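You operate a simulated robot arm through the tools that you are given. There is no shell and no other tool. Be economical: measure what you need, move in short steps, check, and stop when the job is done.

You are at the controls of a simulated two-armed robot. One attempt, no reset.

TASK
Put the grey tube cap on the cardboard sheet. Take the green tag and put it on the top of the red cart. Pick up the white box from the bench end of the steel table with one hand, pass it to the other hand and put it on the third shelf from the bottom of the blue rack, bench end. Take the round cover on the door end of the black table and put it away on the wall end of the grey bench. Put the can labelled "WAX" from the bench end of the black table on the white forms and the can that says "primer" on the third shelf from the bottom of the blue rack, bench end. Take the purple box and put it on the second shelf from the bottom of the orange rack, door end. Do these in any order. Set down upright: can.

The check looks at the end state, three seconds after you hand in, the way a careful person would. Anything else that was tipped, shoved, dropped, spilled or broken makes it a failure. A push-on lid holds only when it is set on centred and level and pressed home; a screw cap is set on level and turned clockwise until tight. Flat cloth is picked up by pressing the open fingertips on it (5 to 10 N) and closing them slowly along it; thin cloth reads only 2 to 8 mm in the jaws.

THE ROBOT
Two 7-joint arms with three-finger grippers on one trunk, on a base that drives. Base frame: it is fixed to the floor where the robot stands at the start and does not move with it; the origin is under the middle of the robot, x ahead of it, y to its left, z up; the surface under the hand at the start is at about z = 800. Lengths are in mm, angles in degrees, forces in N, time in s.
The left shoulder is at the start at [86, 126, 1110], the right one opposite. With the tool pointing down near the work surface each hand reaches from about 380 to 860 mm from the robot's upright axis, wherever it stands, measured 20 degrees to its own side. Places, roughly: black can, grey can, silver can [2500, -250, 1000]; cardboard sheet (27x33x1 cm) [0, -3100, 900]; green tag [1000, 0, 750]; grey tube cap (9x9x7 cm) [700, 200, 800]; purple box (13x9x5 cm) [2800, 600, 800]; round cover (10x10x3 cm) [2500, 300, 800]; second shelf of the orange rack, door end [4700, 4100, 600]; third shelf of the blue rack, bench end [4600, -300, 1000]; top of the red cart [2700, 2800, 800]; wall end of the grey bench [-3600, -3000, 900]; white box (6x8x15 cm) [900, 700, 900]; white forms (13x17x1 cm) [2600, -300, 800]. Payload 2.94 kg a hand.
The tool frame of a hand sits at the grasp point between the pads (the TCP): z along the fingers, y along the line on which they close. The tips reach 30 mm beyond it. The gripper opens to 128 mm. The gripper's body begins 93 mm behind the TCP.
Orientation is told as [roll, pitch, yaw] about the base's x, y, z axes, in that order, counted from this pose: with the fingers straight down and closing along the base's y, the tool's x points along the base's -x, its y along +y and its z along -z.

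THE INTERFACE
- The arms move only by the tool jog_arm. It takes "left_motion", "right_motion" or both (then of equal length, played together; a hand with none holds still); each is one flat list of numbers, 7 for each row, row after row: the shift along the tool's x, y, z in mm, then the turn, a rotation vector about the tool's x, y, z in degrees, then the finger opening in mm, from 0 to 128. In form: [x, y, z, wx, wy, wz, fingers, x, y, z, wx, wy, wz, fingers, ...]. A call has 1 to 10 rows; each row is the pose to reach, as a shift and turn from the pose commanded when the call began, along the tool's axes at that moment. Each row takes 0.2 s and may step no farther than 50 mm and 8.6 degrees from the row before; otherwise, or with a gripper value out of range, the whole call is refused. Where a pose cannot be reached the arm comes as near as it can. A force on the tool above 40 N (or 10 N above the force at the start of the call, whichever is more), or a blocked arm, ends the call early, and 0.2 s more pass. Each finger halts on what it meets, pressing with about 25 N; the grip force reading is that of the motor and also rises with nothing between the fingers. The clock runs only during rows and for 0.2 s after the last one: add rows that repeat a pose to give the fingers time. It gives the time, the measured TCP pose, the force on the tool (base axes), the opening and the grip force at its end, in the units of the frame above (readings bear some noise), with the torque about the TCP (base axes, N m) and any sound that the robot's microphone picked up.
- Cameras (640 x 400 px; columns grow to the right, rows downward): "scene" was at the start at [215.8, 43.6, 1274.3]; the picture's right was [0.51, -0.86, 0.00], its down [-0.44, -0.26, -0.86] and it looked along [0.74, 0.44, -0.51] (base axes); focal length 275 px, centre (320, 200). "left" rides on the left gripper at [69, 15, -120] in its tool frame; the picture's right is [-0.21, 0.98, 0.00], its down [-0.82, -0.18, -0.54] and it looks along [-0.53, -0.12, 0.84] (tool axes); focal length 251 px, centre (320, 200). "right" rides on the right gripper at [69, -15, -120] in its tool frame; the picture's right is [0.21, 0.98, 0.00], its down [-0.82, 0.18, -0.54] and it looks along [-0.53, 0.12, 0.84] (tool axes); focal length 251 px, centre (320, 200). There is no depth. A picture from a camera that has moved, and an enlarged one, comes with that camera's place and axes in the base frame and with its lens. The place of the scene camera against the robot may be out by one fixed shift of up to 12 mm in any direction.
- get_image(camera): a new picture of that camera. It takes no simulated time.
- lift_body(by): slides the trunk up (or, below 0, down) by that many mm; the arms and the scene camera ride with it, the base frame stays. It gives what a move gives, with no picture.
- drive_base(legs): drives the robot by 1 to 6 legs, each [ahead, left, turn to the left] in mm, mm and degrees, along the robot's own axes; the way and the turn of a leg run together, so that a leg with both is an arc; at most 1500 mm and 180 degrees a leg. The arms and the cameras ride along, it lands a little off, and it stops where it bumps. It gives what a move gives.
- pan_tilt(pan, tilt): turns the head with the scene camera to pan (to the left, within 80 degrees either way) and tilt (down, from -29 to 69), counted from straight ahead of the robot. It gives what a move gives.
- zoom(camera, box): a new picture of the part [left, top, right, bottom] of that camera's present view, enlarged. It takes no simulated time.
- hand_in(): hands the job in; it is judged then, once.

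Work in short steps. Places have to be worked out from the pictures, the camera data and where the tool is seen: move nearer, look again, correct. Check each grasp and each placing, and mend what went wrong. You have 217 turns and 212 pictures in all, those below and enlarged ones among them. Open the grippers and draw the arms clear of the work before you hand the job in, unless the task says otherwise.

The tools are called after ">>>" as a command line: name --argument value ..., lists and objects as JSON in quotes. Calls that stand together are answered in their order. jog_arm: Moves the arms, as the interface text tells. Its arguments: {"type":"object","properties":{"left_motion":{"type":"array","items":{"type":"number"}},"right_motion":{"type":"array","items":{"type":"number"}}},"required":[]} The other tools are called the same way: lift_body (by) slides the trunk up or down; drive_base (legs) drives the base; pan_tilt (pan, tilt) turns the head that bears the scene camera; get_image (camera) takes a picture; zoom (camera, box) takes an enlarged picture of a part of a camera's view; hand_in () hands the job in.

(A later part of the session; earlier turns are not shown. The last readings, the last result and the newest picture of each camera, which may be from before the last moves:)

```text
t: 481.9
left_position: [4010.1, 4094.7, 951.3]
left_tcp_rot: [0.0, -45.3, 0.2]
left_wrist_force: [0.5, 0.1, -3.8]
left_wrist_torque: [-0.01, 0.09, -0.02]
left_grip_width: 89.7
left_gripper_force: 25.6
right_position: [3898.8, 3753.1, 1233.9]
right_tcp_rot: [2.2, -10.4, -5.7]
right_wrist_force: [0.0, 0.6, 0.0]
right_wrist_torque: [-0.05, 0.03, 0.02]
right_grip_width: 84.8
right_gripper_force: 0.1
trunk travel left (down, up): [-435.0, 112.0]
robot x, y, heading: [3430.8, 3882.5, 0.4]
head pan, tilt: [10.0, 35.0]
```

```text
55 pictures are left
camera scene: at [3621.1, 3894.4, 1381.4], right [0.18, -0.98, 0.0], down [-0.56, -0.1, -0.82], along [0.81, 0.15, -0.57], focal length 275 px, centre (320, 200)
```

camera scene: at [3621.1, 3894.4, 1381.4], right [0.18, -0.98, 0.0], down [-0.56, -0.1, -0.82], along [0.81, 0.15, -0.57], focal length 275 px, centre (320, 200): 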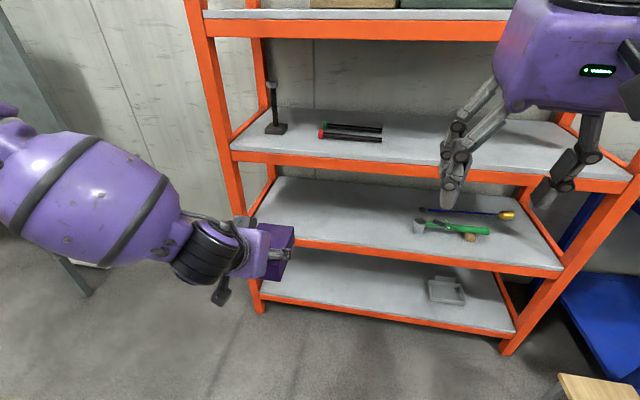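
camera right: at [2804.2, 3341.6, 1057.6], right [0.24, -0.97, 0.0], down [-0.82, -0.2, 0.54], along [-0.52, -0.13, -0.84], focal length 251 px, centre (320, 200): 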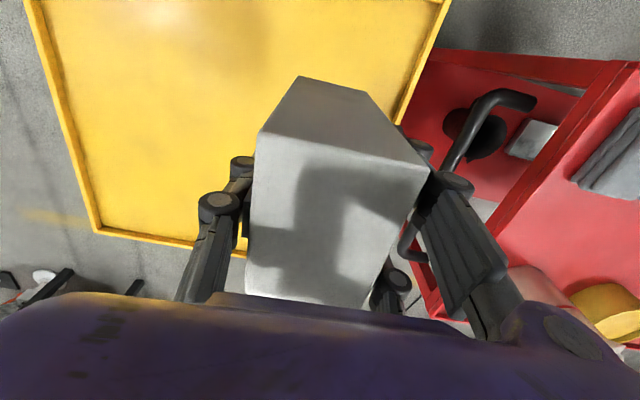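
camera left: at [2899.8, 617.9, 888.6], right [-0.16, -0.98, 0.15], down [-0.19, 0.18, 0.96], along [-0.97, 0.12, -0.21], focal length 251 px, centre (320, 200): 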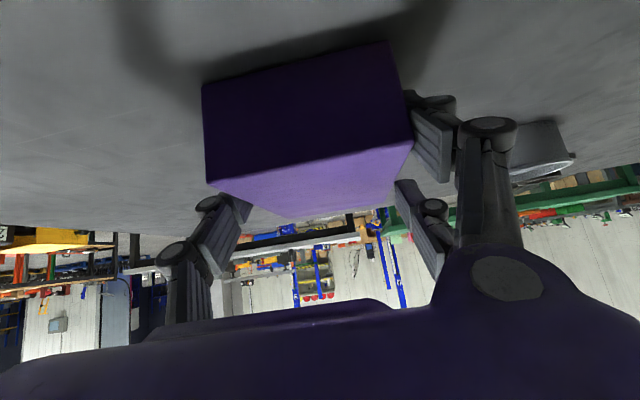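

Second shelf: lip x≈4445, z≈600, free at y≈4100. I retract the right hand, lower the trunk 276, then drive in part-way and check.

>>> jog_arm --right_motion '[25, 0, -30, 0, 0, 0, 85, 50, 0, -60, 0, 0, 0, 85, 75, 0, -90, 0, 0, 0, 85]'

>>> lift_body --by -270

>>> drive_base --legs '[[360, 0, 0]]'

>>> get_image --camera "scene"

>>> get_image --camera "left"

```text
t: 482.7
left_position: [4010.2, 4093.5, 951.3]
left_tcp_rot: [-0.1, -45.4, 0.4]
left_wrist_force: [-0.7, -0.5, -3.8]
left_wrist_torque: [-0.04, 0.06, 0.02]
left_grip_width: 89.8
left_gripper_force: 25.0
right_position: [3810.1, 3757.6, 1309.7]
right_tcp_rot: [2.1, -10.4, -5.8]
right_wrist_force: [-0.8, 0.2, -0.2]
right_wrist_torque: [0.0, -0.04, 0.01]
right_grip_width: 84.9
right_gripper_force: 0.0
trunk travel left (down, up): [-435.0, 112.0]
robot x, y, heading: [3427.9, 3881.2, 0.6]
head pan, tilt: [10.0, 35.0]
```

```text
t: 484.6
left_position: [4010.9, 4093.4, 743.4]
left_tcp_rot: [-0.1, -44.7, 0.4]
left_wrist_force: [0.2, -0.2, -3.0]
left_wrist_torque: [0.03, 0.11, 0.0]
left_grip_width: 89.9
left_gripper_force: 25.2
right_position: [3814.4, 3758.3, 1105.6]
right_tcp_rot: [2.4, -9.9, -6.2]
right_wrist_force: [12.1, 6.7, 10.7]
right_wrist_torque: [-0.8, 2.47, -0.73]
right_grip_width: 85.0
right_gripper_force: 0.0
trunk travel left (down, up): [-234.0, 313.0]
robot x, y, heading: [3425.1, 3879.5, 0.3]
head pan, tilt: [10.0, 35.0]
stopped: the force on the tool passed its limit at 48 N (the readings are from after the stop); the commanded pose is now the measured one
```

```text
t: 486.9
left_position: [4370.4, 4099.9, 745.8]
left_tcp_rot: [-0.1, -44.7, 0.7]
left_wrist_force: [-0.4, 1.1, -4.5]
left_wrist_torque: [-0.01, 0.14, 0.01]
left_grip_width: 90.0
left_gripper_force: 24.9
right_position: [4175.3, 3762.5, 1105.2]
right_tcp_rot: [2.2, -9.9, -5.6]
right_wrist_force: [20.4, -0.2, 12.6]
right_wrist_torque: [-0.13, 3.55, 0.02]
right_grip_width: 84.7
right_gripper_force: 0.0
trunk travel left (down, up): [-234.0, 313.0]
robot x, y, heading: [3790.5, 3884.6, 0.5]
head pan, tilt: [10.0, 35.0]
```

```text
54 pictures are left
camera scene: at [4038.0, 3895.0, 1173.6], right [0.14, -0.99, 0.0], down [-0.59, -0.08, -0.81], along [0.8, 0.11, -0.59], focal length 275 px, centre (320, 200)
```

scene: 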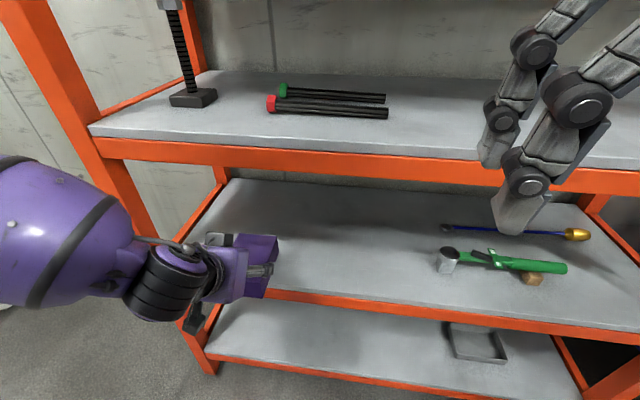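

```text
53 pictures are left
camera left: at [4234.4, 4113.5, 783.6], right [0.14, 0.98, 0.15], down [0.2, -0.18, 0.96], along [0.97, -0.11, -0.22], focal length 251 px, centre (320, 200)
```

left: 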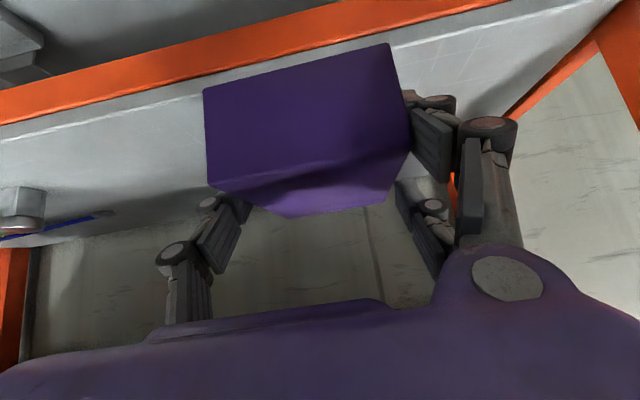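

The trunk stopped early: the right hand, pulled in too far, presses against the robot itself. I move it 60 mm forward and outward.

>>> jog_arm --right_motion '[-15, -5, 0, 0, 0, 0, 85, -35, -15, 0, 0, 0, 0, 85, -55, -30, 0, 0, 0, 0, 85]'

>>> lift_body --by -60

>>> get_image --camera "left"

```text
t: 487.7
left_position: [4369.0, 4100.1, 745.7]
left_tcp_rot: [-0.1, -44.9, 0.7]
left_wrist_force: [-0.2, -0.3, -4.2]
left_wrist_torque: [0.01, 0.14, 0.03]
left_grip_width: 89.9
left_gripper_force: 25.0
right_position: [4226.9, 3726.1, 1117.1]
right_tcp_rot: [2.2, -10.0, -5.6]
right_wrist_force: [0.1, 0.1, 0.2]
right_wrist_torque: [0.0, -0.02, -0.02]
right_grip_width: 85.1
right_gripper_force: 0.1
trunk travel left (down, up): [-234.0, 313.0]
robot x, y, heading: [3787.6, 3882.3, 0.4]
head pan, tilt: [10.0, 35.0]
```

```text
t: 488.7
left_position: [4368.7, 4099.6, 686.7]
left_tcp_rot: [-0.1, -44.9, 0.6]
left_wrist_force: [0.6, 0.1, -3.5]
left_wrist_torque: [-0.01, 0.13, 0.02]
left_grip_width: 89.9
left_gripper_force: 24.8
right_position: [4225.8, 3727.1, 1055.2]
right_tcp_rot: [2.2, -9.9, -5.6]
right_wrist_force: [0.4, -0.2, 0.6]
right_wrist_torque: [-0.03, -0.03, -0.03]
right_grip_width: 85.2
right_gripper_force: 0.1
trunk travel left (down, up): [-174.0, 373.0]
robot x, y, heading: [3788.1, 3885.2, 0.3]
head pan, tilt: [10.0, 35.0]
```

```text
52 pictures are left
camera left: at [4233.9, 4113.4, 724.3], right [0.14, 0.98, 0.15], down [0.2, -0.18, 0.96], along [0.97, -0.11, -0.22], focal length 251 px, centre (320, 200)
```

left: 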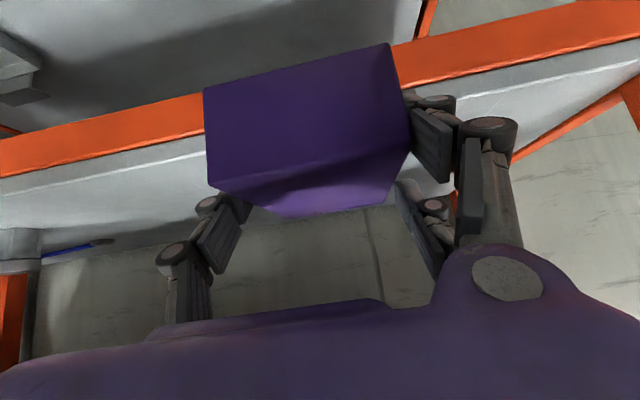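

Box bottom ≈640, shelf ≈613. I drive in 155 mm and look.

>>> drive_base --legs '[[155, 0, 0]]'

>>> zoom --camera "scene" --box '[160, 170, 340, 350]'

>>> get_image --camera "left"

```text
t: 490.1
left_position: [4523.6, 4102.4, 685.0]
left_tcp_rot: [-0.1, -44.8, 0.7]
left_wrist_force: [-0.2, -0.1, -4.0]
left_wrist_torque: [-0.01, 0.11, 0.02]
left_grip_width: 89.7
left_gripper_force: 24.8
right_position: [4380.1, 3728.5, 1055.6]
right_tcp_rot: [2.2, -9.9, -5.5]
right_wrist_force: [0.6, -0.4, -0.5]
right_wrist_torque: [-0.03, 0.0, 0.0]
right_grip_width: 85.0
right_gripper_force: 0.0
trunk travel left (down, up): [-174.0, 373.0]
robot x, y, heading: [3936.8, 3886.6, 0.5]
head pan, tilt: [10.0, 35.0]
```

```text
2.22 times, centred on (250, 260) of scene
camera zoom: at [4213.8, 3900.9, 1108.5], right [0.18, -0.98, 0.0], down [-0.56, -0.11, -0.82], along [0.8, 0.15, -0.57], focal length 611 px, centre (476, 67)
```

zoom: 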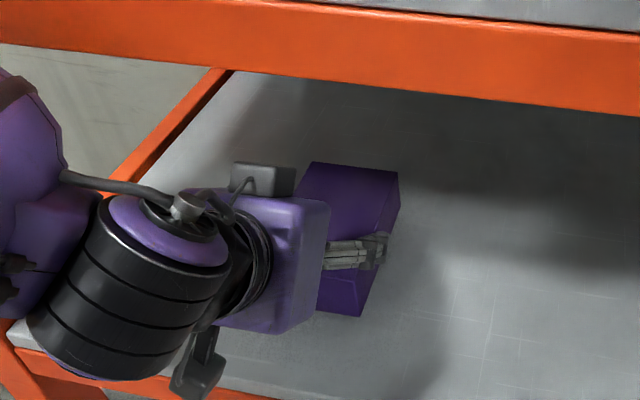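

```text
50 pictures are left
camera left: at [4388.1, 4115.3, 723.4], right [0.14, 0.98, 0.15], down [0.2, -0.18, 0.96], along [0.97, -0.11, -0.23], focal length 251 px, centre (320, 200)
```

left: 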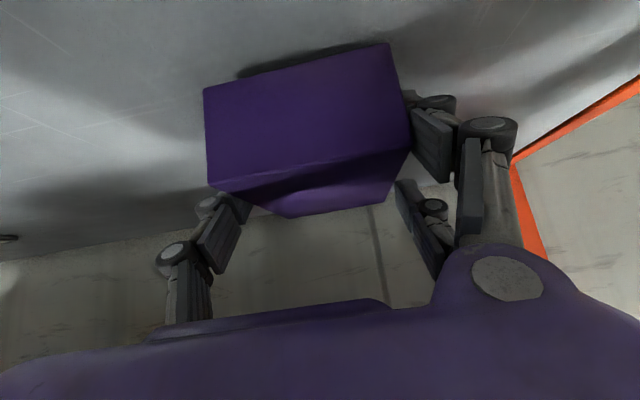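

Well inside the shelf. I lower 18 mm by trunk, then in small steps to contact.

>>> lift_body --by -18

>>> jog_arm --left_motion '[1.4, 0, 1.4, 0, 0, 0, 75, 2.8, 0, 2.8, 0, 0, 0, 75, 4.2, 0, 4.2, 0, 0, 0, 75, 5.6, 0, 5.6, 0, 0, 0, 75, 7, 0, 7, 0, 0, 0, 75]'

>>> get_image --camera "left"

```text
t: 490.7
left_position: [4523.4, 4101.8, 668.8]
left_tcp_rot: [-0.1, -44.9, 0.7]
left_wrist_force: [3.0, -1.9, 1.4]
left_wrist_torque: [0.02, -0.59, -0.12]
left_grip_width: 89.6
left_gripper_force: 24.9
right_position: [4378.6, 3728.5, 1036.9]
right_tcp_rot: [2.2, -10.1, -5.6]
right_wrist_force: [-0.4, -0.6, 0.1]
right_wrist_torque: [-0.04, -0.01, -0.03]
right_grip_width: 85.1
right_gripper_force: 0.1
trunk travel left (down, up): [-156.0, 391.0]
robot x, y, heading: [3945.3, 3885.9, 0.7]
head pan, tilt: [10.0, 35.0]
```

```text
t: 492.0
left_position: [4522.7, 4102.5, 663.1]
left_tcp_rot: [0.0, -45.5, 0.6]
left_wrist_force: [-11.6, 1.8, 21.5]
left_wrist_torque: [1.24, 0.86, 0.55]
left_grip_width: 89.7
left_gripper_force: 24.9
right_position: [4377.6, 3729.8, 1037.3]
right_tcp_rot: [2.3, -10.2, -5.5]
right_wrist_force: [0.3, -0.6, -0.6]
right_wrist_torque: [-0.03, 0.01, -0.02]
right_grip_width: 85.1
right_gripper_force: 0.0
trunk travel left (down, up): [-156.0, 391.0]
robot x, y, heading: [3939.4, 3883.2, 0.6]
head pan, tilt: [10.0, 35.0]
stopped in row 5 (left hand): the force on the tool passed its limit at 41 N (the readings are from after the stop); the commanded pose is now the measured one
```

```text
49 pictures are left
camera left: at [4387.1, 4114.9, 699.4], right [0.14, 0.98, 0.15], down [0.19, -0.18, 0.96], along [0.97, -0.11, -0.21], focal length 251 px, centre (320, 200)
```

left: 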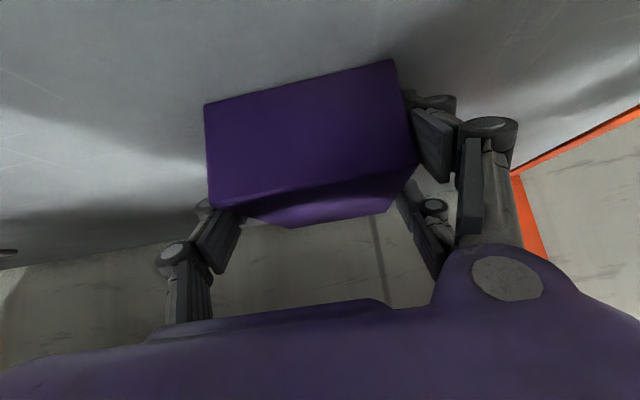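

On the shelf. I relax up 4 mm, open, raise a bit and back the base out.

>>> jog_arm --left_motion '[-2.5, 0, -2.5, 0, 0, 0, 90, -2.5, 0, -2.5, 0, 0, 0, 105, -2.5, 0, -2.5, 0, 0, 0, 120, -2.5, 0, -2.5, 0, 0, 0, 128, -2.5, 0, -2.5, 0, 0, 0, 128, -20, 0, -20, 0, 0, 0, 128, -40, 0, -50, 0, 0, 0, 128]'

>>> drive_base --legs '[[-400, 0, 0]]'

>>> get_image --camera "scene"

```text
t: 493.6
left_position: [4514.9, 4103.3, 724.5]
left_tcp_rot: [0.0, -45.2, 0.6]
left_wrist_force: [-0.2, -0.8, 0.8]
left_wrist_torque: [0.02, -0.02, 0.01]
left_grip_width: 127.9
left_gripper_force: 0.2
right_position: [4379.5, 3730.2, 1036.9]
right_tcp_rot: [2.2, -10.0, -5.7]
right_wrist_force: [0.1, 0.4, 0.1]
right_wrist_torque: [-0.01, 0.01, -0.02]
right_grip_width: 85.0
right_gripper_force: 0.0
trunk travel left (down, up): [-156.0, 391.0]
robot x, y, heading: [3942.3, 3885.9, 0.5]
head pan, tilt: [10.0, 35.0]
```

```text
t: 496.1
left_position: [4121.6, 4098.4, 723.6]
left_tcp_rot: [0.0, -45.2, 0.5]
left_wrist_force: [-0.8, 1.0, 0.0]
left_wrist_torque: [0.01, -0.04, -0.04]
left_grip_width: 128.0
left_gripper_force: 0.0
right_position: [3984.0, 3723.2, 1037.6]
right_tcp_rot: [2.2, -10.0, -5.6]
right_wrist_force: [-0.1, -0.9, 0.9]
right_wrist_torque: [0.0, -0.01, -0.02]
right_grip_width: 84.9
right_gripper_force: 0.1
trunk travel left (down, up): [-156.0, 391.0]
robot x, y, heading: [3542.2, 3879.9, 0.3]
head pan, tilt: [10.0, 35.0]
```

```text
48 pictures are left
camera scene: at [3824.4, 3896.4, 1087.8], right [0.18, -0.98, 0.0], down [-0.56, -0.1, -0.82], along [0.81, 0.15, -0.57], focal length 275 px, centre (320, 200)
```

scene: 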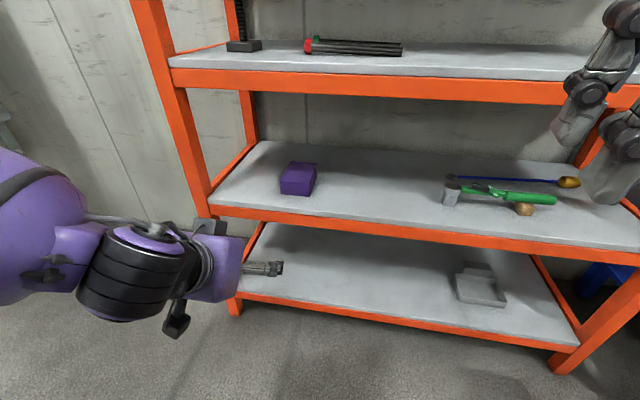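

The purple box is on the second shelf, door end. I raise the trunk, level the right hand, and travel south, around the black table, to the west aisle.

>>> lift_body --by 170

>>> drive_base --legs '[[-110, 0, -0.3], [0, -1450, 0], [0, -1450, 0], [0, -1450, 0], [0, -750, 0]]'

>>> drive_base --legs '[[-1500, 0, 0], [-430, 0, 0]]'

```text
t: 498.0
left_position: [4121.7, 4099.2, 893.8]
left_tcp_rot: [0.0, -45.2, 0.5]
left_wrist_force: [0.0, -0.5, -0.3]
left_wrist_torque: [-0.01, 0.0, 0.01]
left_grip_width: 127.8
left_gripper_force: 0.1
right_position: [3984.9, 3724.8, 1207.4]
right_tcp_rot: [2.2, -9.9, -5.8]
right_wrist_force: [-0.1, 0.4, 0.0]
right_wrist_torque: [0.01, 0.01, -0.07]
right_grip_width: 84.9
right_gripper_force: 0.0
trunk travel left (down, up): [-326.0, 221.0]
robot x, y, heading: [3547.0, 3881.6, 0.6]
head pan, tilt: [10.0, 35.0]
```

```text
t: 543.5
left_position: [4094.2, -1046.8, 894.3]
left_tcp_rot: [0.1, -45.2, 0.5]
left_wrist_force: [-1.2, 0.8, 0.1]
left_wrist_torque: [-0.01, 0.01, 0.03]
left_grip_width: 127.8
left_gripper_force: 0.0
right_position: [3957.1, -1420.9, 1207.2]
right_tcp_rot: [2.2, -10.0, -5.6]
right_wrist_force: [-0.3, 0.3, -0.1]
right_wrist_torque: [0.01, 0.01, 0.01]
right_grip_width: 84.9
right_gripper_force: 0.1
trunk travel left (down, up): [-326.0, 221.0]
robot x, y, heading: [3519.8, -1260.6, 0.7]
head pan, tilt: [10.0, 35.0]
```

```text
t: 545.6
left_position: [3954.6, -1031.3, 885.1]
left_tcp_rot: [0.1, -44.3, 2.2]
left_wrist_force: [0.0, 1.0, -0.3]
left_wrist_torque: [-0.05, -0.03, 0.0]
left_grip_width: 127.9
left_gripper_force: 0.1
right_position: [3830.3, -1393.2, 1191.5]
right_tcp_rot: [1.1, -7.9, -0.8]
right_wrist_force: [-0.8, -0.6, -0.2]
right_wrist_torque: [0.01, -0.01, 0.02]
right_grip_width: 85.0
right_gripper_force: 0.1
trunk travel left (down, up): [-326.0, 221.0]
robot x, y, heading: [3370.6, -1264.2, 2.3]
head pan, tilt: [10.0, 35.0]
stopped in leg 1: the robot was blocked; the commanded pose is now the measured one
```

Blocked while backing. I look around to see what an arm touched.

>>> pan_tilt --pan -80 --tilt 25

>>> get_image --camera "scene"

>>> pan_tilt --pan 80 --tilt 25

>>> get_image --camera "scene"

```text
t: 547.3
left_position: [3955.3, -1033.4, 883.8]
left_tcp_rot: [0.0, -44.3, 2.0]
left_wrist_force: [0.0, 0.3, 0.4]
left_wrist_torque: [-0.01, -0.02, 0.01]
left_grip_width: 128.1
left_gripper_force: 0.0
right_position: [3831.6, -1392.6, 1190.2]
right_tcp_rot: [1.1, -8.0, -0.9]
right_wrist_force: [-0.3, -0.4, -0.5]
right_wrist_torque: [0.04, 0.0, 0.02]
right_grip_width: 84.9
right_gripper_force: 0.1
trunk travel left (down, up): [-326.0, 221.0]
robot x, y, heading: [3367.9, -1266.5, 2.0]
head pan, tilt: [-80.0, 25.0]
```

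```text
47 pictures are left
camera scene: at [3551.3, -1353.2, 1281.3], right [-0.98, -0.21, 0.02], down [-0.11, 0.41, -0.9], along [0.18, -0.89, -0.43], focal length 275 px, centre (320, 200)
```

scene: 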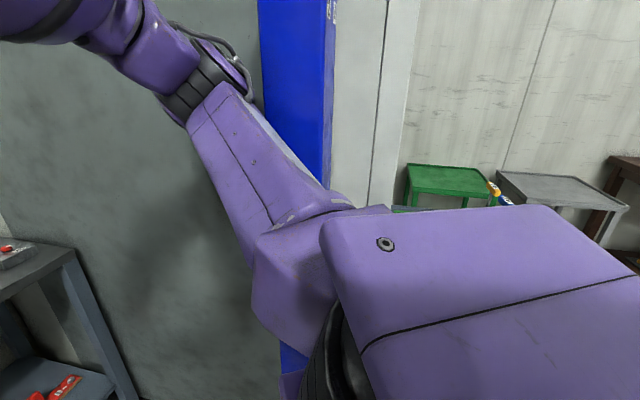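

```text
t: 549.7
left_position: [3956.0, -1033.3, 885.1]
left_tcp_rot: [0.0, -44.1, 2.1]
left_wrist_force: [-0.7, 0.1, -0.7]
left_wrist_torque: [0.01, 0.0, 0.04]
left_grip_width: 127.9
left_gripper_force: 0.1
right_position: [3832.5, -1392.4, 1191.4]
right_tcp_rot: [1.0, -8.0, -0.9]
right_wrist_force: [-0.6, -0.4, -0.6]
right_wrist_torque: [0.0, 0.01, 0.03]
right_grip_width: 84.9
right_gripper_force: 0.0
trunk travel left (down, up): [-326.0, 221.0]
robot x, y, heading: [3367.7, -1267.4, 2.4]
head pan, tilt: [80.0, 25.0]
```

```text
46 pictures are left
camera scene: at [3544.4, -1171.4, 1281.3], right [0.99, -0.14, -0.02], down [-0.07, -0.42, -0.9], along [0.12, 0.9, -0.43], focal length 275 px, centre (320, 200)
```

scene: 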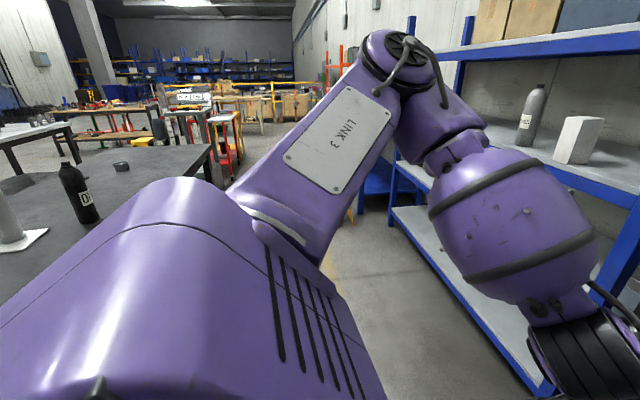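

The right elbow met the blue post. I strafe left 150 mm away from it, then continue back west.

>>> drive_base --legs '[[30, 0, 0], [0, 160, -2], [-1400, 0, 0], [-470, 0, 0]]'

```text
t: 561.4
left_position: [2049.8, -897.6, 894.0]
left_tcp_rot: [0.0, -45.2, 1.4]
left_wrist_force: [-0.7, -0.5, -0.2]
left_wrist_torque: [0.0, -0.01, 0.01]
left_grip_width: 128.0
left_gripper_force: 0.0
right_position: [1914.9, -1259.6, 1200.4]
right_tcp_rot: [1.2, -9.4, -2.3]
right_wrist_force: [0.7, -0.5, 0.1]
right_wrist_torque: [0.0, -0.01, 0.03]
right_grip_width: 85.2
right_gripper_force: 0.1
trunk travel left (down, up): [-326.0, 221.0]
robot x, y, heading: [1478.7, -1124.6, 1.5]
head pan, tilt: [80.0, 25.0]
```

Clear. I strafe north to y≈508, advance, and level the right hand, then look.

>>> drive_base --legs '[[0, 1450, -1.5], [0, 185, 0], [330, 0, 0]]'

>>> jog_arm --right_motion '[-20, 0, 0, 0, 3, 0, 100, -45, 0, 20, 0, 6, 0, 128, -75, 0, 50, 0, 9, 0, 128, -105, 0, 80, 0, 9.4, 0, 128, -105, 0, 80, 0, 9.4, 0, 128]'

>>> pan_tilt --pan -10 --tilt 35

>>> get_image --camera "scene"

>>> get_image --camera "right"

```text
t: 577.9
left_position: [2401.6, 693.4, 894.2]
left_tcp_rot: [-0.1, -45.2, -1.8]
left_wrist_force: [0.3, 0.1, 0.5]
left_wrist_torque: [0.02, 0.01, -0.01]
left_grip_width: 127.9
left_gripper_force: 0.0
right_position: [2246.8, 339.1, 1200.6]
right_tcp_rot: [1.2, -9.2, -5.4]
right_wrist_force: [-0.1, 0.4, -0.8]
right_wrist_torque: [-0.01, 0.03, 0.02]
right_grip_width: 85.1
right_gripper_force: 0.1
trunk travel left (down, up): [-326.0, 221.0]
robot x, y, heading: [1819.3, 497.5, -1.7]
head pan, tilt: [80.0, 25.0]
```

```text
t: 579.1
left_position: [2399.9, 692.7, 895.5]
left_tcp_rot: [0.0, -45.4, -1.9]
left_wrist_force: [-0.5, -0.6, 0.3]
left_wrist_torque: [-0.01, 0.01, -0.02]
left_grip_width: 128.0
left_gripper_force: 0.1
right_position: [2360.2, 328.8, 1137.8]
right_tcp_rot: [1.3, 0.2, -5.2]
right_wrist_force: [-0.3, -0.5, -0.4]
right_wrist_torque: [-0.02, -0.02, 0.0]
right_grip_width: 128.0
right_gripper_force: 0.0
trunk travel left (down, up): [-326.0, 221.0]
robot x, y, heading: [1816.0, 495.8, -2.0]
head pan, tilt: [80.0, 25.0]
```

```text
t: 580.8
left_position: [2400.4, 692.7, 894.4]
left_tcp_rot: [0.0, -45.3, -1.8]
left_wrist_force: [0.5, 0.0, 0.2]
left_wrist_torque: [0.02, -0.01, -0.01]
left_grip_width: 127.9
left_gripper_force: 0.1
right_position: [2362.5, 330.1, 1137.2]
right_tcp_rot: [1.3, 0.2, -5.3]
right_wrist_force: [0.0, 0.0, 0.7]
right_wrist_torque: [0.02, 0.02, 0.0]
right_grip_width: 128.1
right_gripper_force: 0.0
trunk travel left (down, up): [-326.0, 221.0]
robot x, y, heading: [1817.1, 498.8, -1.7]
head pan, tilt: [-10.0, 35.0]
```

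```text
45 pictures are left
camera scene: at [2041.0, 474.4, 1268.5], right [-0.2, -0.98, 0.0], down [-0.56, 0.12, -0.82], along [0.8, -0.17, -0.57], focal length 275 px, centre (320, 200)
```

scene: 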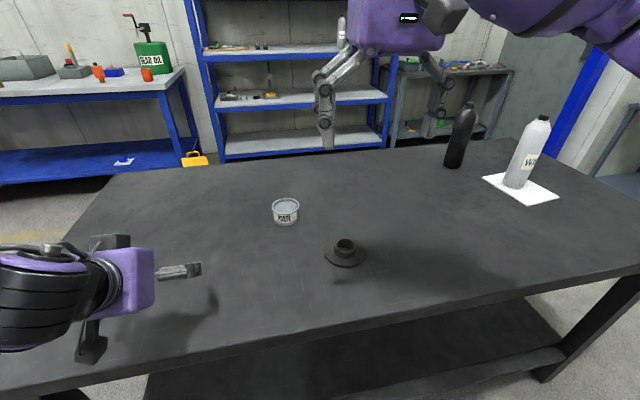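

```text
44 pictures are left
camera right: at [2291.6, 318.8, 1257.1], right [-0.13, 0.99, 0.02], down [0.84, 0.09, 0.54], along [0.53, 0.09, -0.84], focal length 251 px, centre (320, 200)
```

right: 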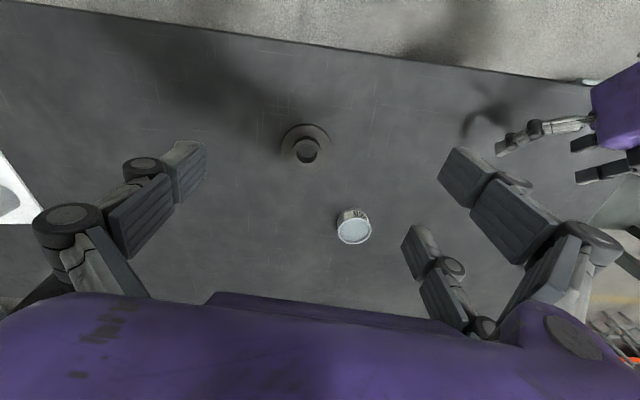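

Cover centre ≈ [2452, 325], hub up. I move the right hand over it, down to z≈900, and check.

>>> jog_arm --right_motion '[-23, 1, 40, 0, 0, 0, 110, -46, 2, 80, 0, 0, 0, 110, -69, 3, 120, 0, 0, 0, 110, -91, 3, 160, 0, 0, 0, 110, -91, 3, 200, 0, 0, 0, 110, -91, 3, 235, 0, 0, 0, 110, -91, 3, 235, 0, 0, 0, 110]'

>>> get_image --camera "right"

>>> zoom --camera "scene" --box '[260, 150, 440, 290]'

```text
t: 582.4
left_position: [2400.2, 692.2, 894.0]
left_tcp_rot: [-0.1, -45.3, -1.8]
left_wrist_force: [-0.6, 0.3, 0.4]
left_wrist_torque: [-0.01, 0.0, 0.04]
left_grip_width: 128.2
left_gripper_force: 0.1
right_position: [2454.4, 328.9, 902.0]
right_tcp_rot: [1.4, 0.1, -5.1]
right_wrist_force: [-0.4, 0.0, 0.2]
right_wrist_torque: [-0.01, 0.04, 0.0]
right_grip_width: 109.9
right_gripper_force: 0.1
trunk travel left (down, up): [-326.0, 221.0]
robot x, y, heading: [1819.1, 498.9, -1.6]
head pan, tilt: [-10.0, 35.0]
```

```text
43 pictures are left
camera right: at [2383.9, 318.5, 1021.3], right [-0.13, 0.99, 0.02], down [0.84, 0.09, 0.54], along [0.54, 0.09, -0.84], focal length 251 px, centre (320, 200)
```

right: 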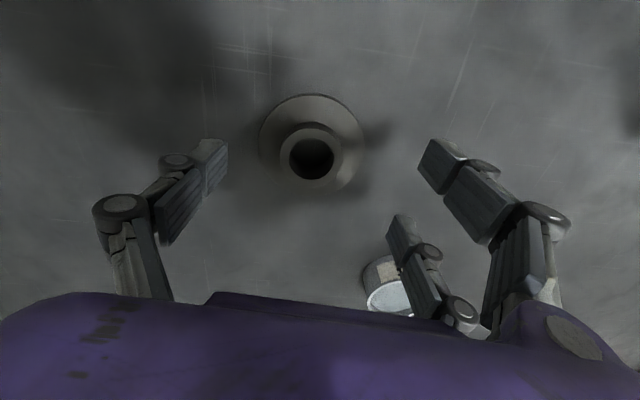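

```text
2.86 times, centred on (350, 220) of scene
camera zoom: at [2040.7, 474.5, 1268.6], right [-0.2, -0.98, 0.0], down [-0.56, 0.12, -0.82], along [0.8, -0.17, -0.57], focal length 786 px, centre (234, 143)
```

zoom: 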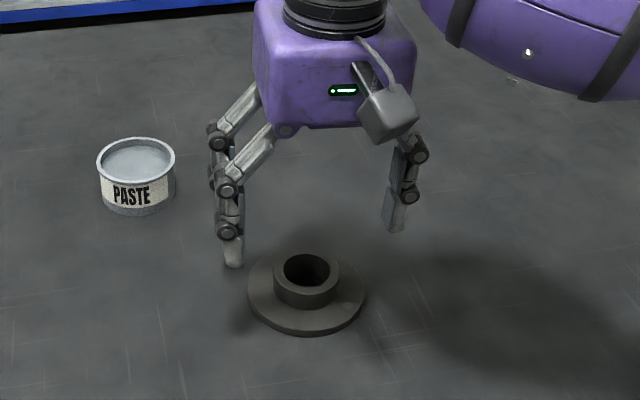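

Correct by 7 mm forward, descend to z≈848 and close on the hub.

>>> jog_arm --right_motion '[-7, -2, 25, 0, 0, 0, 110, -7, -2, 45, 0, 0, 0, 110, -7, -2, 54, 0, 0, 0, 110, -7, -2, 54, 0, 0, 0, 90, -7, -2, 54, 0, 0, 0, 70, -7, -2, 54, 0, 0, 0, 52, -7, -2, 54, 0, 0, 0, 40, -7, -2, 54, 0, 0, 0, 32, -7, -2, 54, 0, 0, 0, 30]'

>>> jog_arm --right_motion '[0, 0, -20, 0, 0, 0, 30, 0, 0, -50, 0, 0, 0, 30, 0, 0, -90, 0, 0, 0, 30, 0, 0, -130, 0, 0, 0, 30]'

>>> get_image --camera "scene"

```text
t: 584.4
left_position: [2401.1, 692.4, 894.2]
left_tcp_rot: [0.0, -45.2, -1.9]
left_wrist_force: [0.1, -0.1, 0.1]
left_wrist_torque: [0.0, -0.01, 0.02]
left_grip_width: 128.1
left_gripper_force: 0.1
right_position: [2460.1, 326.6, 846.4]
right_tcp_rot: [1.4, 0.4, -5.2]
right_wrist_force: [1.0, -1.4, 0.2]
right_wrist_torque: [-0.18, 0.0, -0.01]
right_grip_width: 45.6
right_gripper_force: 24.9
trunk travel left (down, up): [-326.0, 221.0]
robot x, y, heading: [1814.5, 500.0, -1.8]
head pan, tilt: [-10.0, 35.0]
```

```text
t: 585.4
left_position: [2400.3, 693.9, 895.6]
left_tcp_rot: [0.0, -45.3, -1.7]
left_wrist_force: [-0.2, -0.1, -0.4]
left_wrist_torque: [0.01, 0.01, -0.03]
left_grip_width: 127.9
left_gripper_force: 0.0
right_position: [2459.2, 325.2, 978.4]
right_tcp_rot: [1.2, 0.3, -5.3]
right_wrist_force: [0.1, 0.2, -3.4]
right_wrist_torque: [0.04, 0.05, -0.01]
right_grip_width: 45.5
right_gripper_force: 25.2
trunk travel left (down, up): [-326.0, 221.0]
robot x, y, heading: [1820.4, 501.4, -1.8]
head pan, tilt: [-10.0, 35.0]
```

```text
41 pictures are left
camera scene: at [2040.6, 474.6, 1268.6], right [-0.2, -0.98, 0.0], down [-0.56, 0.12, -0.82], along [0.8, -0.17, -0.57], focal length 275 px, centre (320, 200)
```

scene: 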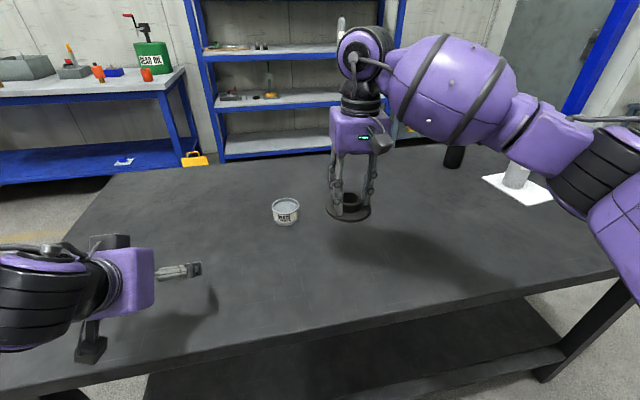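

Cover held by its hub. I back off, go south and turn to face the benches, then strafe west.

>>> jog_arm --right_motion '[30, 0, -40, 0, 0, 0, 30, 60, 0, -80, 0, 0, 0, 30, 100, 0, -110, 0, 0, 0, 30]'

>>> drive_base --legs '[[-320, 0, 1.8], [0, -1450, 0], [0, -750, 0], [0, 0, -90], [0, -1500, 0]]'

>>> drive_base --legs '[[0, -1450, 0]]'

>>> pan_tilt --pan -50 --tilt 20

>>> get_image --camera "scene"

```text
t: 586.2
left_position: [2399.1, 693.0, 894.7]
left_tcp_rot: [0.1, -45.3, -1.8]
left_wrist_force: [-1.7, -0.4, -0.8]
left_wrist_torque: [0.0, -0.03, 0.01]
left_grip_width: 127.9
left_gripper_force: 0.1
right_position: [2359.6, 330.7, 1090.6]
right_tcp_rot: [1.2, 0.2, -5.1]
right_wrist_force: [-0.7, 0.5, -3.2]
right_wrist_torque: [-0.03, -0.01, -0.02]
right_grip_width: 45.4
right_gripper_force: 25.4
trunk travel left (down, up): [-326.0, 221.0]
robot x, y, heading: [1817.3, 500.1, -1.8]
head pan, tilt: [-10.0, 35.0]
```

```text
t: 624.2
left_position: [195.3, -2229.8, 894.9]
left_tcp_rot: [0.0, -45.2, -92.3]
left_wrist_force: [-0.2, -0.4, -0.8]
left_wrist_torque: [0.02, 0.0, -0.01]
left_grip_width: 128.1
left_gripper_force: 0.1
right_position: [-163.5, -2186.2, 1089.1]
right_tcp_rot: [1.3, 0.3, -95.8]
right_wrist_force: [-0.6, 1.1, -2.4]
right_wrist_torque: [0.04, 0.01, 0.0]
right_grip_width: 45.2
right_gripper_force: 24.7
trunk travel left (down, up): [-326.0, 221.0]
robot x, y, heading: [8.0, -1644.1, -92.0]
head pan, tilt: [-10.0, 35.0]
```

```text
t: 637.2
left_position: [-1259.6, -2182.1, 894.2]
left_tcp_rot: [0.0, -45.2, -91.1]
left_wrist_force: [-1.3, 0.0, -0.2]
left_wrist_torque: [0.0, 0.02, -0.03]
left_grip_width: 128.0
left_gripper_force: 0.1
right_position: [-1621.3, -2147.1, 1091.3]
right_tcp_rot: [1.2, 0.1, -94.4]
right_wrist_force: [-0.6, 0.3, -3.2]
right_wrist_torque: [0.02, -0.03, -0.01]
right_grip_width: 45.2
right_gripper_force: 25.4
trunk travel left (down, up): [-326.0, 221.0]
robot x, y, heading: [-1459.9, -1597.7, -91.2]
head pan, tilt: [-10.0, 35.0]
```

```text
t: 638.3
left_position: [-1258.1, -2181.1, 894.9]
left_tcp_rot: [0.0, -45.2, -91.0]
left_wrist_force: [-0.8, 0.5, -0.1]
left_wrist_torque: [-0.02, 0.01, -0.01]
left_grip_width: 128.2
left_gripper_force: 0.0
right_position: [-1621.2, -2146.9, 1089.7]
right_tcp_rot: [1.2, 0.2, -94.5]
right_wrist_force: [0.3, -0.6, -3.3]
right_wrist_torque: [0.02, -0.04, 0.02]
right_grip_width: 45.8
right_gripper_force: 24.9
trunk travel left (down, up): [-326.0, 221.0]
robot x, y, heading: [-1456.4, -1598.4, -91.0]
head pan, tilt: [-50.0, 20.0]
```

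```text
40 pictures are left
camera scene: at [-1526.2, -1791.0, 1292.3], right [-0.63, 0.78, 0.0], down [0.27, 0.22, -0.94], along [-0.73, -0.59, -0.34], focal length 275 px, centre (320, 200)
```

scene: 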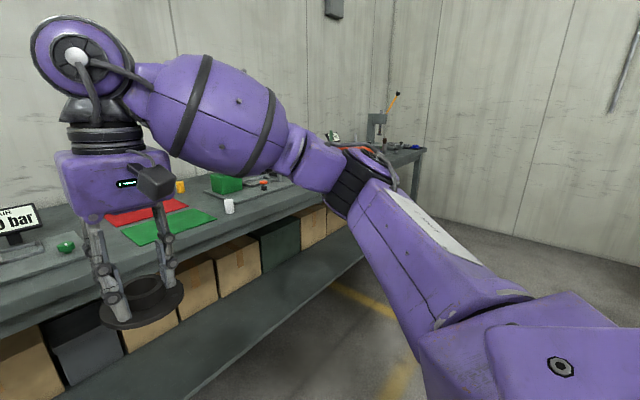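

The grey bench runs west to x≈-3950. I strafe on to x≈-3420 and look at its wall end.

>>> drive_base --legs '[[0, -1450, 1], [0, -480, 0]]'

>>> pan_tilt --pan -5 --tilt 22

>>> get_image --camera "scene"

```text
t: 655.4
left_position: [-3158.9, -2179.6, 894.2]
left_tcp_rot: [0.0, -45.2, -89.3]
left_wrist_force: [0.2, 0.9, 0.1]
left_wrist_torque: [0.03, 0.0, -0.02]
left_grip_width: 127.9
left_gripper_force: 0.0
right_position: [-3521.3, -2156.9, 1089.8]
right_tcp_rot: [1.5, 0.2, -92.7]
right_wrist_force: [-0.8, 0.4, -3.1]
right_wrist_torque: [0.01, 0.02, -0.02]
right_grip_width: 45.4
right_gripper_force: 25.0
trunk travel left (down, up): [-326.0, 221.0]
robot x, y, heading: [-3374.4, -1605.7, -89.2]
head pan, tilt: [-50.0, 20.0]
```

```text
t: 656.5
left_position: [-3159.0, -2179.3, 893.5]
left_tcp_rot: [0.0, -45.3, -89.3]
left_wrist_force: [-0.5, 0.1, -0.5]
left_wrist_torque: [-0.03, -0.03, 0.01]
left_grip_width: 127.8
left_gripper_force: 0.0
right_position: [-3521.6, -2156.6, 1090.2]
right_tcp_rot: [1.3, 0.2, -92.7]
right_wrist_force: [0.3, 0.2, -3.7]
right_wrist_torque: [0.03, -0.03, 0.0]
right_grip_width: 45.5
right_gripper_force: 25.4
trunk travel left (down, up): [-326.0, 221.0]
robot x, y, heading: [-3377.7, -1602.7, -89.4]
head pan, tilt: [-5.0, 22.0]
```

```text
39 pictures are left
camera scene: at [-3375.0, -1830.0, 1289.1], right [-1.0, 0.08, 0.0], down [0.03, 0.37, -0.93], along [-0.07, -0.92, -0.37], focal length 275 px, centre (320, 200)
```

scene: 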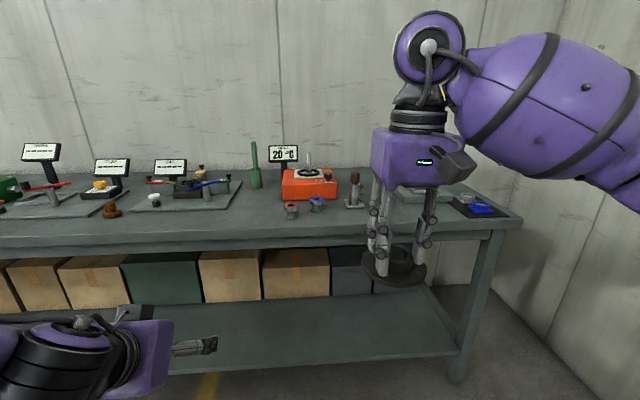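

>>> zoom --camera "scene" --box '[270, 130, 530, 270]'

>>> get_image --camera "right"

```text
2.46 times, centred on (400, 200) of scene
camera zoom: at [-3375.0, -1830.0, 1289.1], right [-1.0, 0.08, 0.0], down [0.03, 0.37, -0.93], along [-0.07, -0.92, -0.37], focal length 677 px, centre (123, 200)
```

zoom: 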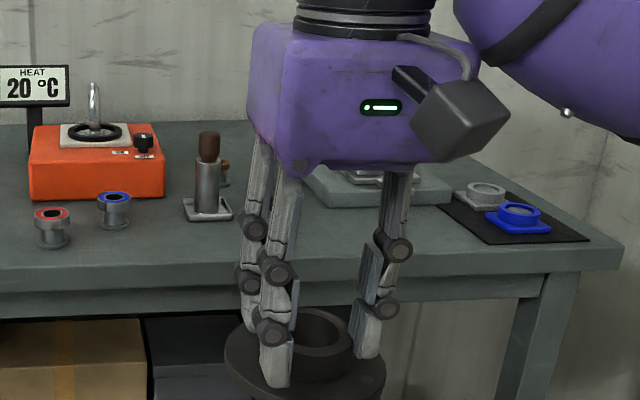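

```text
37 pictures are left
camera right: at [-3536.3, -2086.9, 1210.2], right [0.99, 0.17, 0.02], down [0.13, -0.83, 0.54], along [0.11, -0.53, -0.84], focal length 251 px, centre (320, 200)
```

right: 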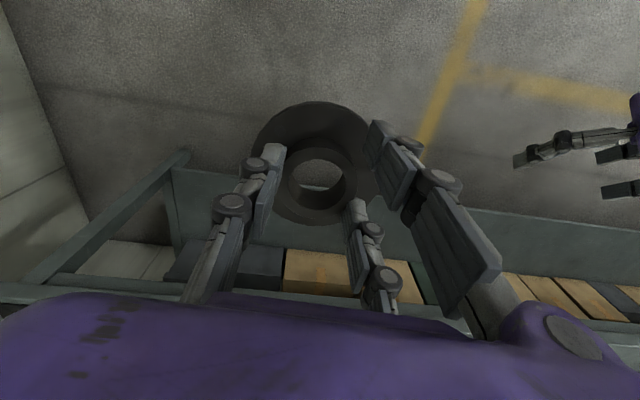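

A free spot is around [-3740, -2705] near the wall end. I strafe 215 right and drive 420 ahead, then check.

>>> drive_base --legs '[[0, -215, -0.6], [420, 0, 0]]'

>>> pan_tilt --pan -15 --tilt 38

>>> get_image --camera "scene"

>>> get_image --camera "right"

```text
t: 661.2
left_position: [-3386.1, -2612.1, 894.1]
left_tcp_rot: [0.0, -45.1, -90.5]
left_wrist_force: [-0.1, -0.2, -0.7]
left_wrist_torque: [-0.01, -0.02, 0.02]
left_grip_width: 128.1
left_gripper_force: 0.1
right_position: [-3747.5, -2579.8, 1091.2]
right_tcp_rot: [1.3, 0.3, -93.9]
right_wrist_force: [0.0, -0.1, -2.9]
right_wrist_torque: [0.06, 0.0, -0.03]
right_grip_width: 45.3
right_gripper_force: 24.9
trunk travel left (down, up): [-326.0, 221.0]
robot x, y, heading: [-3591.2, -2032.2, -90.6]
head pan, tilt: [-5.0, 22.0]
```

```text
t: 662.0
left_position: [-3386.7, -2611.0, 893.7]
left_tcp_rot: [0.0, -45.2, -90.5]
left_wrist_force: [-0.2, -0.3, 0.2]
left_wrist_torque: [0.0, -0.01, -0.02]
left_grip_width: 128.1
left_gripper_force: 0.0
right_position: [-3747.9, -2580.0, 1090.5]
right_tcp_rot: [1.2, 0.1, -93.9]
right_wrist_force: [0.3, 0.2, -2.8]
right_wrist_torque: [0.01, 0.03, -0.03]
right_grip_width: 45.3
right_gripper_force: 25.3
trunk travel left (down, up): [-326.0, 221.0]
robot x, y, heading: [-3593.0, -2030.9, -90.5]
head pan, tilt: [-15.0, 38.0]
```

```text
36 pictures are left
camera scene: at [-3608.4, -2247.2, 1264.0], right [-0.96, 0.27, 0.0], down [0.16, 0.59, -0.79], along [-0.21, -0.76, -0.62], focal length 275 px, centre (320, 200)
```

scene: 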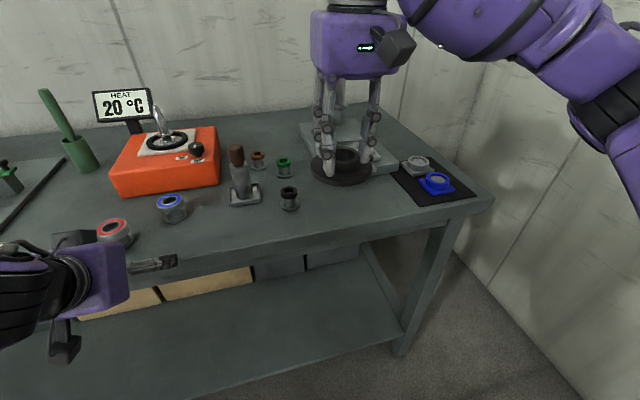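

```text
35 pictures are left
camera right: at [-3761.2, -2509.9, 1210.2], right [0.99, 0.15, 0.02], down [0.11, -0.83, 0.54], along [0.1, -0.53, -0.84], focal length 251 px, centre (320, 200)
```

right: 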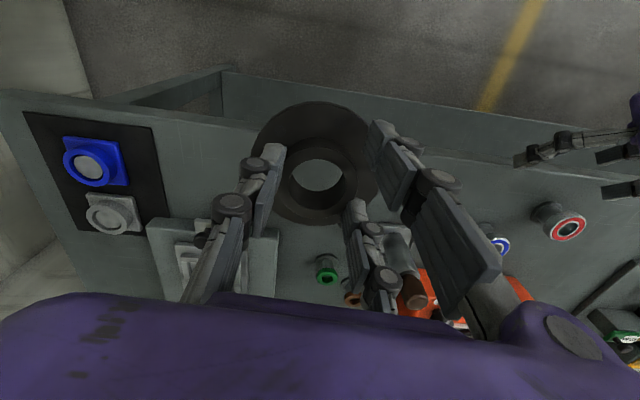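

I raise the left hand clear, and bring the cover over the free spot [-3830, -2698], lowering to z≈960.

>>> jog_arm --left_motion '[-30, 0, -30, 0, 0, 0, 128, -60, 0, -60, 0, 0, 0, 128, -85, 0, -85, 0, 0, 0, 128, -85, 0, -85, 0, 0, 0, 128, -85, 0, -85, 0, 0, 0, 128, -85, 0, -85, 0, 0, 0, 128, -85, 0, -85, 0, 0, 0, 128]' --right_motion '[-31, -19, 0, 0, 0, 0, 30, -62, -37, 0, 0, 0, 0, 30, -93, -56, 0, 0, 0, 0, 30, -123, -74, 10, 0, 0, 0, 30, -123, -74, 50, 0, 0, 0, 30, -123, -74, 90, 0, 0, 0, 30, -123, -74, 130, 0, 0, 0, 30]'

>>> zoom --camera "scene" --box '[230, 90, 500, 270]'

>>> get_image --camera "right"

```text
t: 663.6
left_position: [-3387.2, -2611.6, 1015.5]
left_tcp_rot: [0.0, -45.3, -90.6]
left_wrist_force: [-0.4, -1.2, 0.9]
left_wrist_torque: [0.02, 0.01, 0.01]
left_grip_width: 128.1
left_gripper_force: 0.0
right_position: [-3828.0, -2698.7, 958.0]
right_tcp_rot: [1.2, 0.1, -93.9]
right_wrist_force: [1.0, -0.3, -2.4]
right_wrist_torque: [0.04, 0.02, 0.02]
right_grip_width: 45.8
right_gripper_force: 24.9
trunk travel left (down, up): [-326.0, 221.0]
robot x, y, heading: [-3593.7, -2031.9, -90.3]
head pan, tilt: [-15.0, 38.0]
```

```text
2.22 times, centred on (365, 180) of scene
camera zoom: at [-3608.9, -2247.9, 1263.8], right [-0.96, 0.27, 0.0], down [0.17, 0.59, -0.79], along [-0.21, -0.76, -0.62], focal length 611 px, centre (220, 244)
```

zoom: 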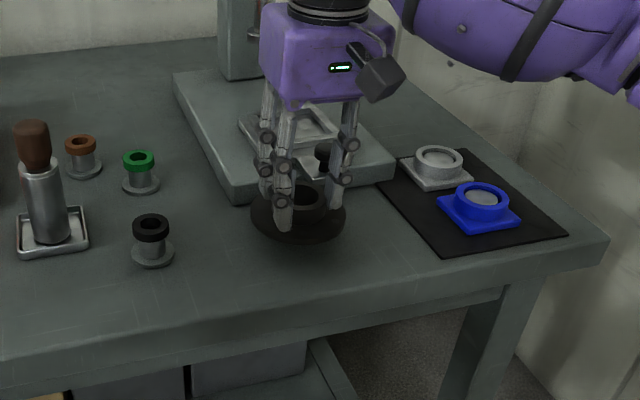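

```text
33 pictures are left
camera right: at [-3841.8, -2628.6, 1078.1], right [0.99, 0.15, 0.02], down [0.11, -0.83, 0.54], along [0.1, -0.53, -0.84], focal length 251 px, centre (320, 200)
```

right: 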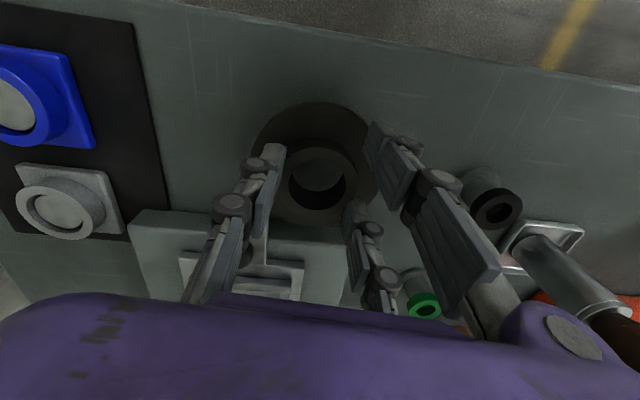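

Spot is clear (plate edge y≈-2788, bench edge ≈-2620). I shift 7 mm back and lower to contact.

>>> jog_arm --right_motion '[-4, 0, 15, 0, 0, 0, 30, -7, 0, 30, 0, 0, 0, 30, -7, 0, 34, 0, 0, 0, 30, -7, 0, 38, 0, 0, 0, 30, -7, 0, 41, 0, 0, 0, 30, -7, 0, 44, 0, 0, 0, 30, -7, 0, 47, 0, 0, 0, 30, -7, 0, 50, 0, 0, 0, 30]'

>>> zoom --camera "scene" --box '[270, 110, 470, 250]'

```text
t: 665.3
left_position: [-3388.5, -2609.0, 1015.4]
left_tcp_rot: [0.0, -45.3, -90.7]
left_wrist_force: [-0.3, 0.0, 0.4]
left_wrist_torque: [0.01, 0.03, -0.03]
left_grip_width: 127.9
left_gripper_force: 0.1
right_position: [-3826.1, -2705.8, 918.7]
right_tcp_rot: [1.6, -0.5, -94.0]
right_wrist_force: [0.1, 6.9, 13.7]
right_wrist_torque: [0.45, 0.69, -0.23]
right_grip_width: 45.6
right_gripper_force: 24.7
trunk travel left (down, up): [-326.0, 221.0]
robot x, y, heading: [-3592.8, -2031.7, -90.2]
head pan, tilt: [-15.0, 38.0]
stopped in row 8 (right hand): the force on the tool passed its limit at 43 N (the readings are from after the stop); the commanded pose is now the measured one
```

```text
2.86 times, centred on (370, 180) of scene
camera zoom: at [-3608.1, -2246.0, 1264.0], right [-0.96, 0.27, 0.0], down [0.16, 0.59, -0.79], along [-0.21, -0.76, -0.61], focal length 786 px, centre (177, 257)
```

zoom: 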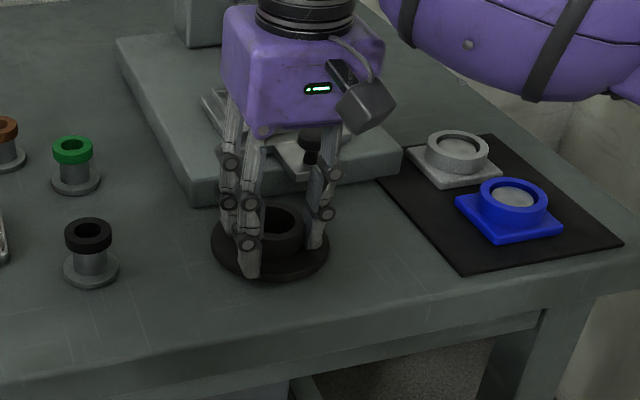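

It rests on the bench. I ease up 1.5 mm, open, and rise.

>>> jog_arm --right_motion '[0, 0, -1, 0, 0, 0, 45, 0, 0, -1, 0, 0, 0, 60, 0, 0, -1, 0, 0, 0, 75, 0, 0, -1, 0, 0, 0, 82, 0, 0, -20, 0, 0, 0, 82, 0, 0, -60, 0, 0, 0, 82, 0, 0, -105, 0, 0, 0, 82, 0, 0, -150, 0, 0, 0, 82, 40, 0, -170, 0, 0, 0, 82, 85, 0, -170, 0, 0, 0, 82]'

>>> drive_base --legs '[[-300, 0, 0]]'

>>> get_image --camera "scene"

```text
t: 667.5
left_position: [-3388.8, -2610.5, 1016.1]
left_tcp_rot: [0.1, -45.3, -90.5]
left_wrist_force: [0.8, -0.6, 0.9]
left_wrist_torque: [0.01, -0.01, -0.01]
left_grip_width: 128.0
left_gripper_force: 0.2
right_position: [-3824.2, -2620.2, 1086.5]
right_tcp_rot: [1.4, -0.2, -94.0]
right_wrist_force: [0.1, 0.9, 0.3]
right_wrist_torque: [-0.03, 0.01, -0.04]
right_grip_width: 82.1
right_gripper_force: 0.1
trunk travel left (down, up): [-326.0, 221.0]
robot x, y, heading: [-3593.8, -2031.3, -90.6]
head pan, tilt: [-15.0, 38.0]
```

```text
t: 669.5
left_position: [-3382.4, -2314.0, 1016.2]
left_tcp_rot: [-0.1, -45.2, -90.2]
left_wrist_force: [-0.3, -0.2, 0.3]
left_wrist_torque: [-0.02, -0.01, 0.01]
left_grip_width: 128.1
left_gripper_force: 0.0
right_position: [-3820.8, -2326.4, 1085.2]
right_tcp_rot: [1.4, -0.2, -93.7]
right_wrist_force: [0.4, 0.4, 0.4]
right_wrist_torque: [-0.01, -0.01, 0.0]
right_grip_width: 81.8
right_gripper_force: 0.0
trunk travel left (down, up): [-326.0, 221.0]
robot x, y, heading: [-3590.5, -1737.6, -90.2]
head pan, tilt: [-15.0, 38.0]
```

```text
31 pictures are left
camera scene: at [-3605.3, -1951.6, 1264.0], right [-0.96, 0.26, 0.0], down [0.16, 0.59, -0.79], along [-0.21, -0.76, -0.62], focal length 275 px, centre (320, 200)
```

scene: 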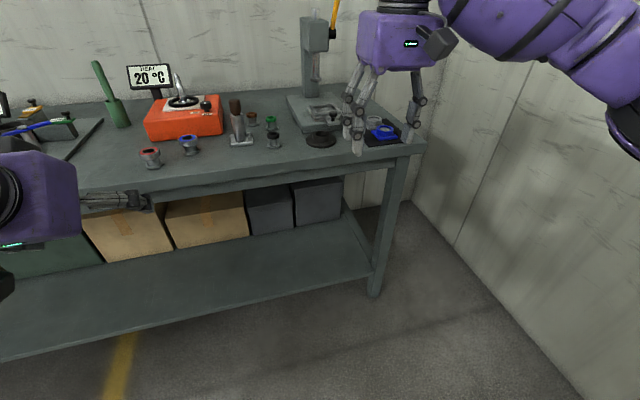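

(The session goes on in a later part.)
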